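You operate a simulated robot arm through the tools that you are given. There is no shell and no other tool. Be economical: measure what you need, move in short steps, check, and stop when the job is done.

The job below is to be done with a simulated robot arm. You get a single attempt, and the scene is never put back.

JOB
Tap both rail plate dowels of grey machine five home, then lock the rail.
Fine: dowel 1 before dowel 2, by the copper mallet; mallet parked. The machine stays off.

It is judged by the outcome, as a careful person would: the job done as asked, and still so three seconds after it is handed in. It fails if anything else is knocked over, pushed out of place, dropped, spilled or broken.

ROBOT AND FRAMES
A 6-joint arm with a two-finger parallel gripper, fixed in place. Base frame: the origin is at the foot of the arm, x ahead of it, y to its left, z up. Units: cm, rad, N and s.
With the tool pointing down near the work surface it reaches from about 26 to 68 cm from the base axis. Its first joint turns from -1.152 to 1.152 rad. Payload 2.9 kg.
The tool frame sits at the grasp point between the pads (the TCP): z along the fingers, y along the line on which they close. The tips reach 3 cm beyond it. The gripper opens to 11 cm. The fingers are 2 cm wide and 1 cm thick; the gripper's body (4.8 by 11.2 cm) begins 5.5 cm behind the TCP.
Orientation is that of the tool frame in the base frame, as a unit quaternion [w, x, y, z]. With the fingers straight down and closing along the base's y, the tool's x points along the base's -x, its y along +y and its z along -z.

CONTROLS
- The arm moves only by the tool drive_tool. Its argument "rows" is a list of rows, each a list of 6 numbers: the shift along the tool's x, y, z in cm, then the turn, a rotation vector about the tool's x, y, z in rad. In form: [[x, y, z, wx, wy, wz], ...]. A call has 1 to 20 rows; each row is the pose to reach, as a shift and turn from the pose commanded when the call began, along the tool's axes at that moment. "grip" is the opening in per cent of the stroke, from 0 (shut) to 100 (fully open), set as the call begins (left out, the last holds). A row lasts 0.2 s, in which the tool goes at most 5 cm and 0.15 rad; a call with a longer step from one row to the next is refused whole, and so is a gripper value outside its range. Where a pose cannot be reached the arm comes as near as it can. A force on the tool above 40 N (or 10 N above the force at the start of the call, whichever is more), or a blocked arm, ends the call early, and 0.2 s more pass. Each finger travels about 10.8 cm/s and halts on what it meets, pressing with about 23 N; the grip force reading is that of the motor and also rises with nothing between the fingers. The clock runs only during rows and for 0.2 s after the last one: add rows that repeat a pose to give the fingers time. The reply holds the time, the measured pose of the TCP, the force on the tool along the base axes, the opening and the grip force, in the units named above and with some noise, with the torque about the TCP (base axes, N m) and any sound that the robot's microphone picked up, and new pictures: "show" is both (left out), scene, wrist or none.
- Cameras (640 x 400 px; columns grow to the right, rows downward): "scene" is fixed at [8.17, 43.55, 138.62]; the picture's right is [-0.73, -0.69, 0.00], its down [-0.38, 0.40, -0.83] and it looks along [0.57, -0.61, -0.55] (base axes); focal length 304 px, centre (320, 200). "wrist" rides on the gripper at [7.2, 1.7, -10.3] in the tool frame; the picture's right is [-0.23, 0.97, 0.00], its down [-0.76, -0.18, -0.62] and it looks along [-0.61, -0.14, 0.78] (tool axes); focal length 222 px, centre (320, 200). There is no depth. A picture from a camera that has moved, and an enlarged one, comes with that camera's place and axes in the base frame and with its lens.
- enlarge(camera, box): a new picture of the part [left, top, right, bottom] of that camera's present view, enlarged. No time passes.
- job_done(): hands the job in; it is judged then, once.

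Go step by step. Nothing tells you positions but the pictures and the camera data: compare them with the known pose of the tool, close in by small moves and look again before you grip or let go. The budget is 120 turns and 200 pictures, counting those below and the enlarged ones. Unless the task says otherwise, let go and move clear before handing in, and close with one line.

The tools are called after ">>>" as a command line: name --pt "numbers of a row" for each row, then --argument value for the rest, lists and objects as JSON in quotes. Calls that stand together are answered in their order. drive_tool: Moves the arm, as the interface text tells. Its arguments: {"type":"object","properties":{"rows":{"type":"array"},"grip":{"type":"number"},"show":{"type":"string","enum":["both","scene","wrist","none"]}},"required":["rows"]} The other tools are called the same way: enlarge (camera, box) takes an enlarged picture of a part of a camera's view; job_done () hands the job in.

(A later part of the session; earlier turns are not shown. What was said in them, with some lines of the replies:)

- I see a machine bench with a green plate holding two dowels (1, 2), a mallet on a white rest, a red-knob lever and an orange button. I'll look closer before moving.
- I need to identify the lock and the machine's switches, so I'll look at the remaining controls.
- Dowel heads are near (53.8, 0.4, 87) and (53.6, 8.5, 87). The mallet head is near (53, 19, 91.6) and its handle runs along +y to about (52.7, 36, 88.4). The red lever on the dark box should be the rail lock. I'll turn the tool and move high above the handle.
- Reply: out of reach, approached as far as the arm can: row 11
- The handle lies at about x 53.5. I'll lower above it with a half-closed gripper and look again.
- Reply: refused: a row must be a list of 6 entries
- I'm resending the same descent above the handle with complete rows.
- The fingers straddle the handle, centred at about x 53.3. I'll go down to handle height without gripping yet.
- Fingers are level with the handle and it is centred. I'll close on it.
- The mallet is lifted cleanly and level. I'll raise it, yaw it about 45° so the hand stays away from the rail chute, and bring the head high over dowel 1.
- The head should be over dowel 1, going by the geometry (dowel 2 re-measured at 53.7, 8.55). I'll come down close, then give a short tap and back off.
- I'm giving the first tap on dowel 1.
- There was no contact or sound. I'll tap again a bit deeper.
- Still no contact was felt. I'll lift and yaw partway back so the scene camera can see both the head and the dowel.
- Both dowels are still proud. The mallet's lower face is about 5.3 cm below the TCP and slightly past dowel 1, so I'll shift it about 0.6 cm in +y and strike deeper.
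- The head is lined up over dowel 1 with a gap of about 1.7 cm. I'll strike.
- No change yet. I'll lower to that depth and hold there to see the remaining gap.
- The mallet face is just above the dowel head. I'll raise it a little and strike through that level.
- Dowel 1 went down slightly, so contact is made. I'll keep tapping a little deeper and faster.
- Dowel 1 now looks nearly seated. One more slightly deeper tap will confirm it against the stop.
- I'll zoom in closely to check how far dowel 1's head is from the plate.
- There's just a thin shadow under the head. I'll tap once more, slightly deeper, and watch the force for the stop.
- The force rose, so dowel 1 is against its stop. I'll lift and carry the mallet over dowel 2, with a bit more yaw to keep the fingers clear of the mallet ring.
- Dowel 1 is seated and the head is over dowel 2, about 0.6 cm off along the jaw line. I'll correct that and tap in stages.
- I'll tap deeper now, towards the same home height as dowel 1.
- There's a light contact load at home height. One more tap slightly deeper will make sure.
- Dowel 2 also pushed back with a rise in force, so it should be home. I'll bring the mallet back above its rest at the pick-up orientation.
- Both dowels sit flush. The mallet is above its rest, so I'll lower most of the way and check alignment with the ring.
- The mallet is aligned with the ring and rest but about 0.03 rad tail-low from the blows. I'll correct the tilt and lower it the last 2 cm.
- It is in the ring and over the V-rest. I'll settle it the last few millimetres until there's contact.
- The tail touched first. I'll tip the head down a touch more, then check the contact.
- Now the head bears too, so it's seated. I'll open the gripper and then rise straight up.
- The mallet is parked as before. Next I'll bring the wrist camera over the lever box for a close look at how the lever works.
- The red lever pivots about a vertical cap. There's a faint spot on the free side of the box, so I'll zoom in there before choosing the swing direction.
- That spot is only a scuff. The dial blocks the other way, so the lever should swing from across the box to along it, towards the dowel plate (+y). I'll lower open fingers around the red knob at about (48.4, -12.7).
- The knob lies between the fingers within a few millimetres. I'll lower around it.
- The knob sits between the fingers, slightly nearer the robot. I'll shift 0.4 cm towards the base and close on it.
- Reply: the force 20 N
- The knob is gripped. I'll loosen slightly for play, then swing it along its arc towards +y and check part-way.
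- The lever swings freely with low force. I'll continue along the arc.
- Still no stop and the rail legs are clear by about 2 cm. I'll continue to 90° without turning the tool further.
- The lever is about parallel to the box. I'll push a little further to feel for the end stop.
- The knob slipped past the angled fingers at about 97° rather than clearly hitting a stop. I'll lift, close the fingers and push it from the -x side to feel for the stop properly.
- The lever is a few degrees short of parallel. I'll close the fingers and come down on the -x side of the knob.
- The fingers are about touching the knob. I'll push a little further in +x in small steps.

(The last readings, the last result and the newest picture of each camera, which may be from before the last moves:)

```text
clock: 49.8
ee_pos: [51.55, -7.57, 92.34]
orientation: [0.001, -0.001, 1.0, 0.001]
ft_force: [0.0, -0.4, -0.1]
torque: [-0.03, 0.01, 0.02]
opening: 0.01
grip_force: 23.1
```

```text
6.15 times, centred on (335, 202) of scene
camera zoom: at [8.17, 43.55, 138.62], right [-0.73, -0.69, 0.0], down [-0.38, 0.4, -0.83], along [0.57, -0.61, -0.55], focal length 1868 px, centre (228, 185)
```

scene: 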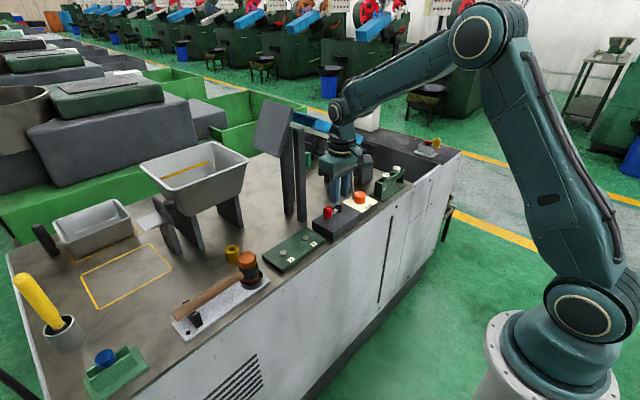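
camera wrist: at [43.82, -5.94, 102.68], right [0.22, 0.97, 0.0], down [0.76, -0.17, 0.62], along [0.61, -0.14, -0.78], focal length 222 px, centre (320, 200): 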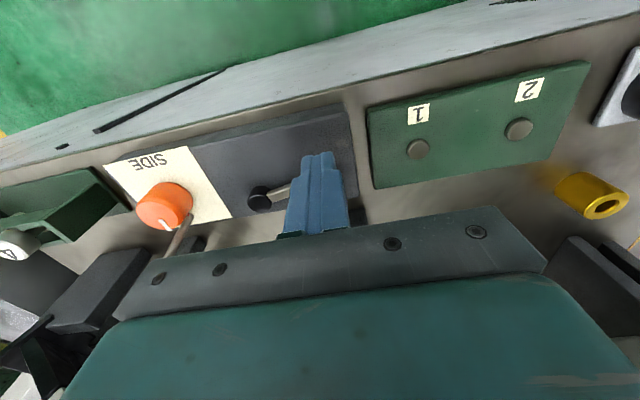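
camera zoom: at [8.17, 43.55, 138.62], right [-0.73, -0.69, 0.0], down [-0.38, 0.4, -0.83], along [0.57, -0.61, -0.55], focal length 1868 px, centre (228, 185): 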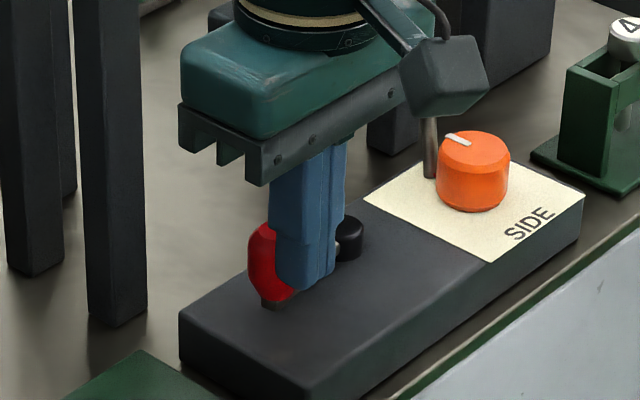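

No contact yet, so I'll keep going in small steps.

>>> drive_tool --pt "-0.2 0 0 0 0 0" --pt "-0.4 0 0 0 0 0" --pt "-0.6 0 0 0 0 0" --pt "-0.6 0 0 0 0 0" --show "none"

>>> enlarge --camera "scene" --box '[300, 170, 370, 235]'

```text
clock: 50.8
ee_pos: [51.66, -7.4, 92.17]
orientation: [-0.007, -0.002, 1.0, 0.001]
ft_force: [-32.8, 5.1, 8.5]
torque: [0.21, 0.85, -0.05]
opening: 0.01
grip_force: 23.1
```

```text
6.15 times, centred on (335, 202) of scene
camera zoom: at [8.08, 43.57, 138.62], right [-0.73, -0.69, 0.0], down [-0.38, 0.4, -0.83], along [0.57, -0.61, -0.55], focal length 1868 px, centre (228, 185)
```

zoom: 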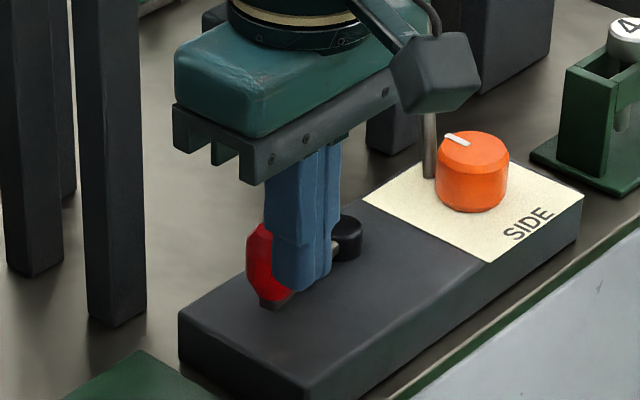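

It pushed back with 33 N at 51.7, so the lever is firmly against its end stop: the rail is locked. I'll back off, rise clear and check everything.

>>> drive_tool --pt "1 0 0 0 0 0" --pt "2.5 0 0 0 0 0" --pt "2.5 0 -4 0 0 0" --pt "3.5 0 -8 0 0 0" --pt "5 0 -12 0 0 0" --pt "7 0 -16 0 0 0" --pt "7 0 -16 0 0 0"

>>> enlarge --camera "scene" --box '[240, 170, 400, 270]'

>>> enlarge --camera "scene" --box '[150, 220, 310, 340]'

>>> enlarge --camera "scene" --box '[300, 90, 400, 170]'

```text
clock: 52.4
ee_pos: [44.96, -7.52, 108.34]
orientation: [0.001, -0.002, 1.0, -0.001]
ft_force: [-0.3, -0.5, 0.2]
torque: [-0.02, -0.01, 0.01]
opening: 0.0
grip_force: 22.8
camera wrist: at [37.95, -5.87, 118.71], right [0.22, 0.97, 0.0], down [0.76, -0.17, 0.62], along [0.61, -0.14, -0.78], focal length 222 px, centre (320, 200)
```

scene: 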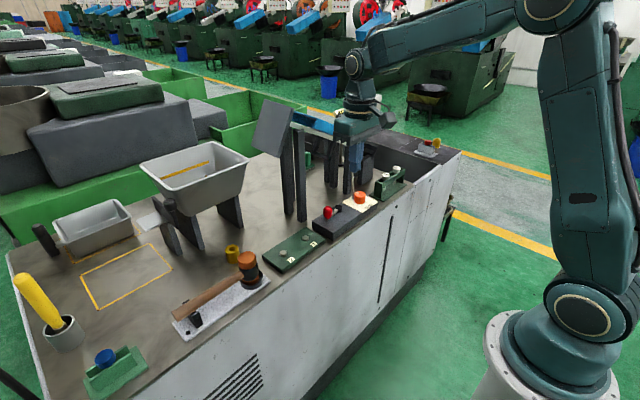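
wrist: 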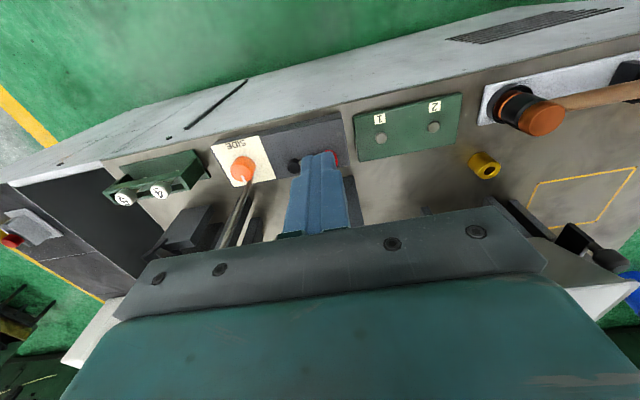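

```text
4.00 times, centred on (320, 220) of scene
camera zoom: at [8.17, 43.55, 138.62], right [-0.73, -0.69, 0.0], down [-0.38, 0.4, -0.83], along [0.57, -0.61, -0.55], focal length 1214 px, centre (320, 120)
```

zoom: 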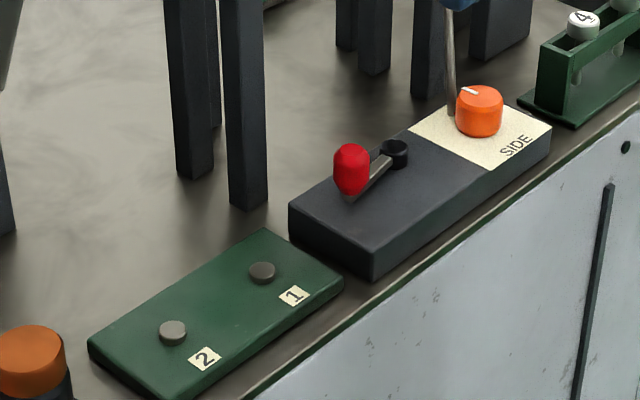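

```text
3.33 times, centred on (230, 280) of scene
camera zoom: at [8.17, 43.55, 138.62], right [-0.73, -0.69, 0.0], down [-0.38, 0.4, -0.83], along [0.57, -0.61, -0.55], focal length 1012 px, centre (620, -67)
```

zoom: 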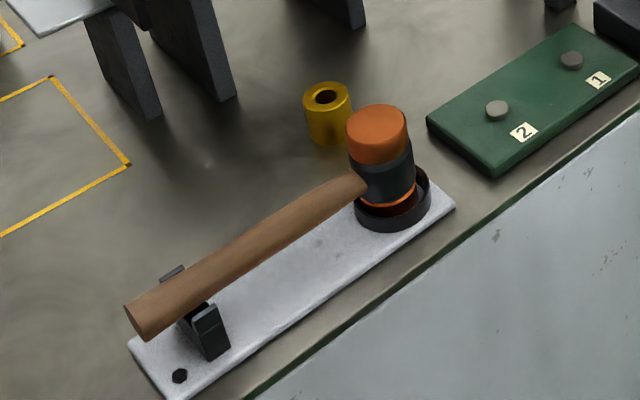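

```text
5.00 times, centred on (350, 130) of scene
camera zoom: at [8.17, 43.55, 138.62], right [-0.73, -0.69, 0.0], down [-0.38, 0.4, -0.83], along [0.57, -0.61, -0.55], focal length 1518 px, centre (170, 550)
```

zoom: 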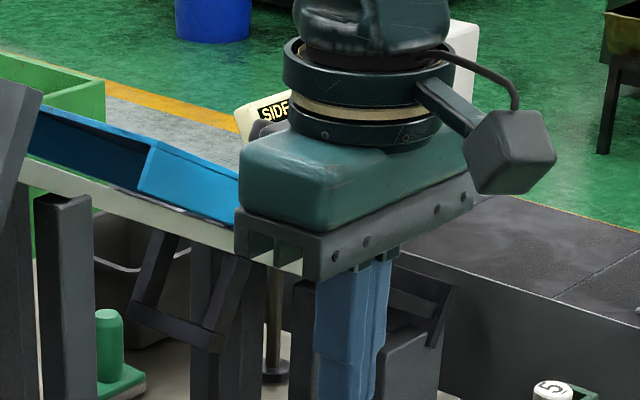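

Everything looks in order. I'll move the arm aside to read the small display behind it before handing in.

>>> drive_tool --pt "3 2 -3 0 0 0" --pt "6 5 -6 0 0 0" --pt "6 9.5 -6 0 0 0" --pt "6 14 -6 0 0 0" --pt "6 14 -6 0 0 0" --grip 30 --show "scene"

>>> enlarge --camera "scene" --box '[310, 90, 390, 150]'

>>> enlarge --camera "scene" --box '[260, 215, 324, 255]'

```text
refused: row 2 steps farther than a row can; nothing moved
```

```text
6.67 times, centred on (350, 120) of scene
camera zoom: at [8.17, 43.55, 138.62], right [-0.73, -0.69, 0.0], down [-0.38, 0.4, -0.83], along [0.57, -0.61, -0.55], focal length 2024 px, centre (120, 733)
```

zoom: 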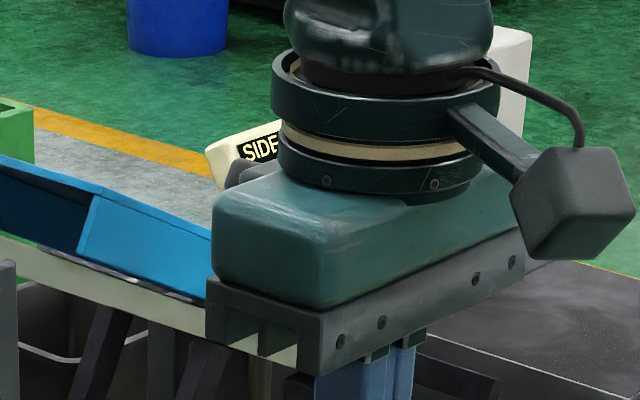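

```text
10.00 times, centred on (292, 235) of scene
camera zoom: at [8.17, 43.55, 138.62], right [-0.73, -0.69, 0.0], down [-0.38, 0.4, -0.83], along [0.57, -0.61, -0.55], focal length 3036 px, centre (600, -150)
```

zoom: 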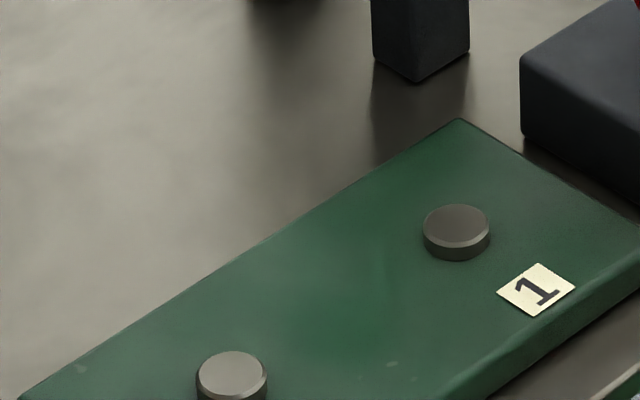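

The dowels are flush. I'll move the arm aside in smaller steps to read the display.

>>> drive_tool --pt "2 2 -2 0 0 0" --pt "4 5 -4 0 0 0" --pt "6 8 -5 0 0 0" --pt "6 12 -5 0 0 0" --pt "6 16 -5 0 0 0" --pt "6 16 -5 0 0 0" --grip 30 --show "scene"

>>> enlarge --camera "scene" --box '[310, 90, 390, 150]'

```text
clock: 53.8
ee_pos: [39.06, 8.59, 113.26]
orientation: [0.0, -0.001, 1.0, 0.0]
ft_force: [-0.8, -0.6, -0.2]
torque: [-0.02, -0.02, -0.01]
opening: 3.29
grip_force: 0.1
```

scene: 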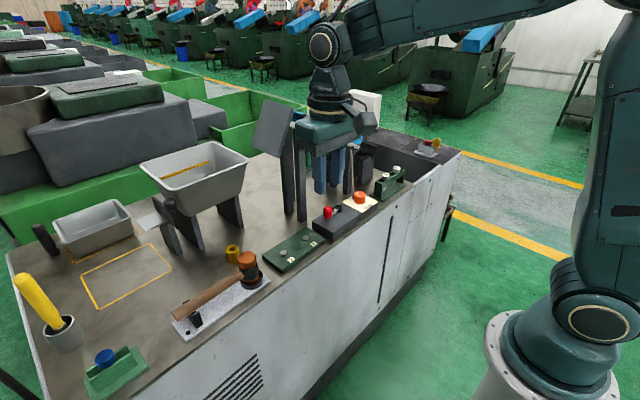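

```text
6.67 times, centred on (350, 120) of scene
camera zoom: at [8.17, 43.56, 138.62], right [-0.73, -0.69, 0.0], down [-0.38, 0.4, -0.83], along [0.57, -0.61, -0.55], focal length 2024 px, centre (120, 733)
```

zoom: 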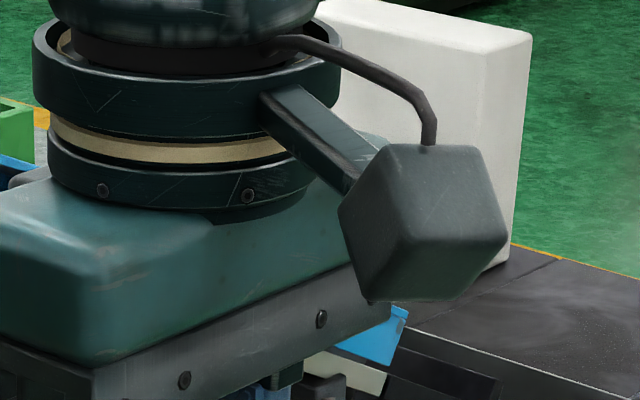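

The hand still hides the display. I'll move a bit further to +y.

>>> drive_tool --pt "0 4 0 0 0 0" --pt "0 8 0 0 0 0" --pt "0 12 0 0 0 0" --pt "0 16 0 0 0 0" --pt "0 16 0 0 0 0" --show "scene"

>>> enlarge --camera "scene" --box '[310, 90, 390, 150]'

```text
clock: 55.0
ee_pos: [38.89, 24.56, 113.3]
orientation: [-0.001, -0.001, 1.0, 0.0]
ft_force: [0.2, 0.3, 0.3]
torque: [0.01, -0.04, -0.01]
opening: 3.3
grip_force: 0.0
```

scene: 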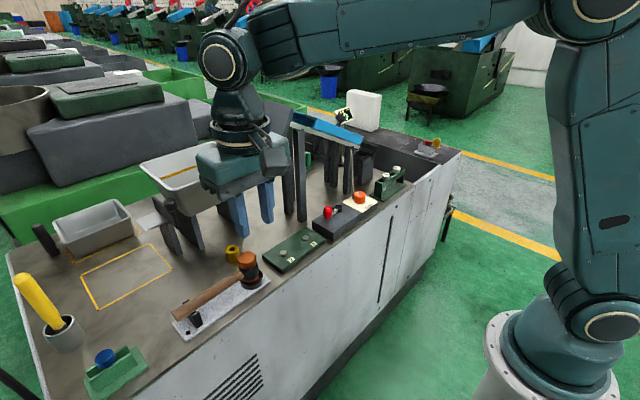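

```text
6.67 times, centred on (350, 120) of scene
camera zoom: at [8.17, 43.56, 138.62], right [-0.73, -0.69, 0.0], down [-0.38, 0.4, -0.83], along [0.57, -0.61, -0.55], focal length 2024 px, centre (120, 733)
```

zoom: 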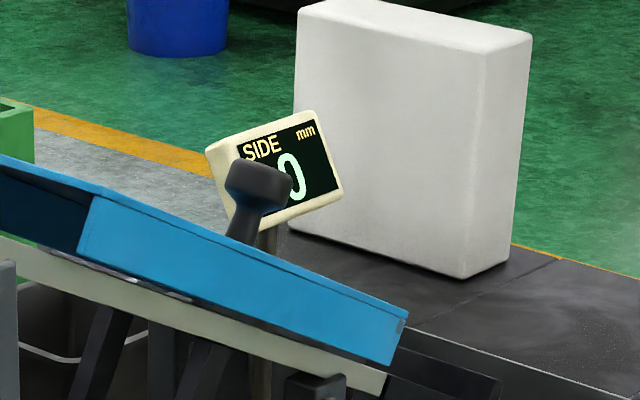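

The display reads "SIDE 0 mm", so the dial sets the side offset and is untouched. There is also a dark handle by the rail that I want to understand, so I'll take a tilted look with the wrist camera.

>>> drive_tool --pt "0 -3 -3 0 0 0" --pt "0 -7 -5 0 0 0" --pt "0 -11 -7 0 0 0" --pt "0 -15 -8 0 0 0" --pt "0 -19 -8 0 0 0" --pt "0 -23 -8 0 -0.1 0" --pt "0 -27 -8 0 -0.2 0" --pt "0 -31 -8 0 -0.3 0" --pt "0 -35 -8 0 -0.4 0" --pt "0 -38 -8 0 -0.5 0" --pt "0 -38 -8 0 -0.5 0"

>>> enlarge --camera "wrist" --box '[140, 40, 460, 220]'

>>> enlarge --camera "scene" --box '[320, 95, 376, 130]'

```text
clock: 57.4
ee_pos: [39.25, -13.51, 121.28]
orientation: [0.248, -0.003, 0.969, 0.001]
ft_force: [-0.5, -0.9, 1.0]
torque: [-0.01, -0.01, 0.01]
opening: 3.31
grip_force: 0.1
camera wrist: at [27.97, -11.94, 126.93], right [0.19, 0.97, 0.11], down [0.37, -0.18, 0.91], along [0.91, -0.14, -0.39], focal length 222 px, centre (320, 200)
```

scene: 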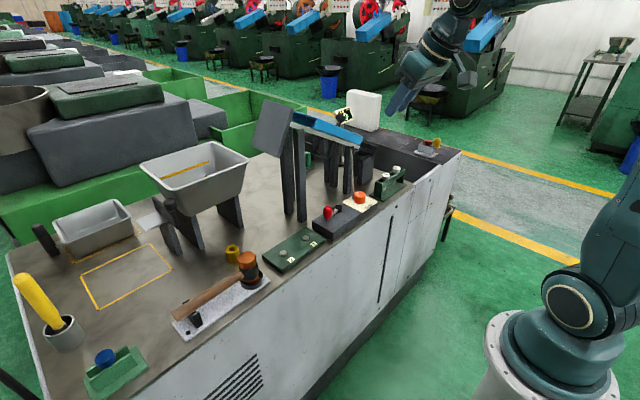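
wrist: 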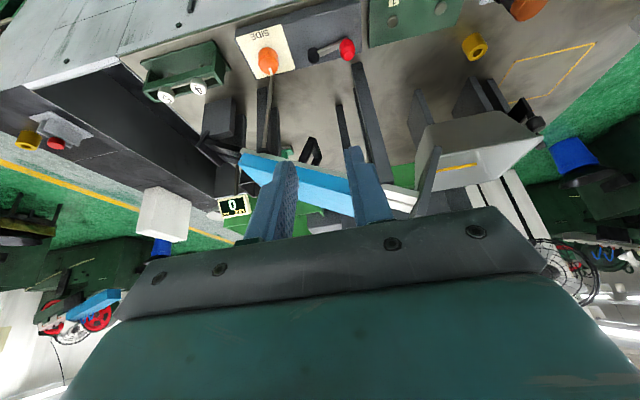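

```text
2.00 times, centred on (300, 130) of wrist
camera zoom: at [27.97, -11.94, 126.93], right [0.19, 0.97, 0.11], down [0.37, -0.18, 0.91], along [0.91, -0.14, -0.39], focal length 444 px, centre (360, 340)
```

zoom: 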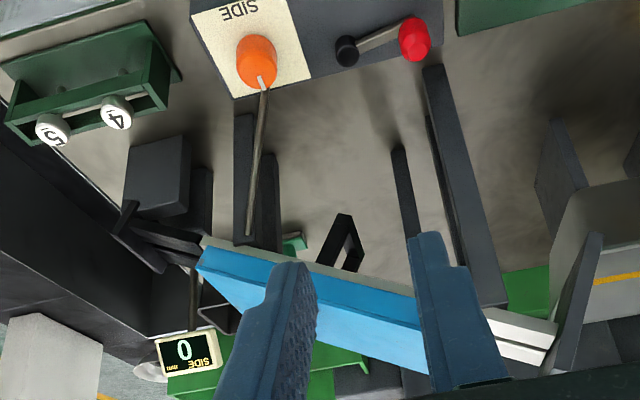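

```text
11.43 times, centred on (348, 112) of scene
camera zoom: at [8.17, 43.55, 138.62], right [-0.73, -0.69, 0.0], down [-0.38, 0.4, -0.83], along [0.57, -0.61, -0.55], focal length 3470 px, centre (0, 1200)
```

zoom: 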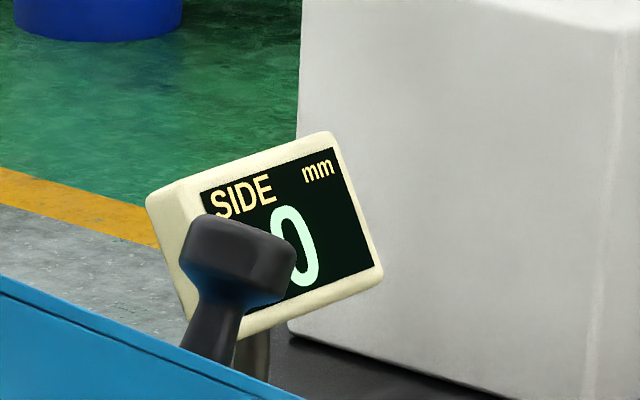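

A dark handle stands behind the rail but my finger hides it from this side. I'll open the fingers to see past.

>>> drive_tool --pt "0 -2 0 0 0 0" --pt "0 -4 0 0 0 0" --pt "0 -4 0 0 0 0" --pt "0 -4 0 0 0 0" --grip 100 --show "none"

>>> enlarge --camera "wrist" --box '[200, 120, 400, 240]'

```text
clock: 58.4
ee_pos: [39.27, -17.54, 121.27]
orientation: [0.247, -0.002, 0.969, 0.001]
ft_force: [0.5, 0.2, -0.3]
torque: [0.02, -0.01, 0.0]
opening: 11.02
grip_force: 0.0
```

```text
3.20 times, centred on (300, 180) of wrist
camera zoom: at [28.01, -15.95, 126.98], right [0.2, 0.97, 0.11], down [0.37, -0.18, 0.91], along [0.91, -0.14, -0.4], focal length 711 px, centre (384, 264)
```

zoom: 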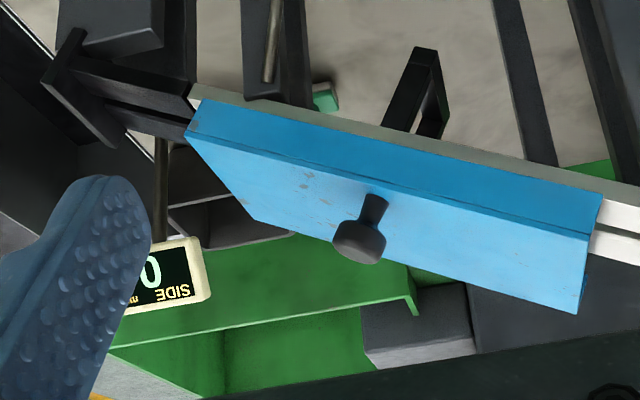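

The dark handle is just the lifting knob on the blue cover, not a lock. Both dowels are flush, the mallet is on its rest, the red lever is at its stop, the dial is untouched and the arm is clear, so I'm handing in.

>>> job_done

```text
The job is handed in.
```

I tapped dowel 1 and then dowel 2 home with the copper mallet, parked the mallet on its rest, and swung the red lever to its end stop to lock the rail. No label confirmed that this lever is the rail lock. The dial and the machine's switches were not touched, and the arm is clear.
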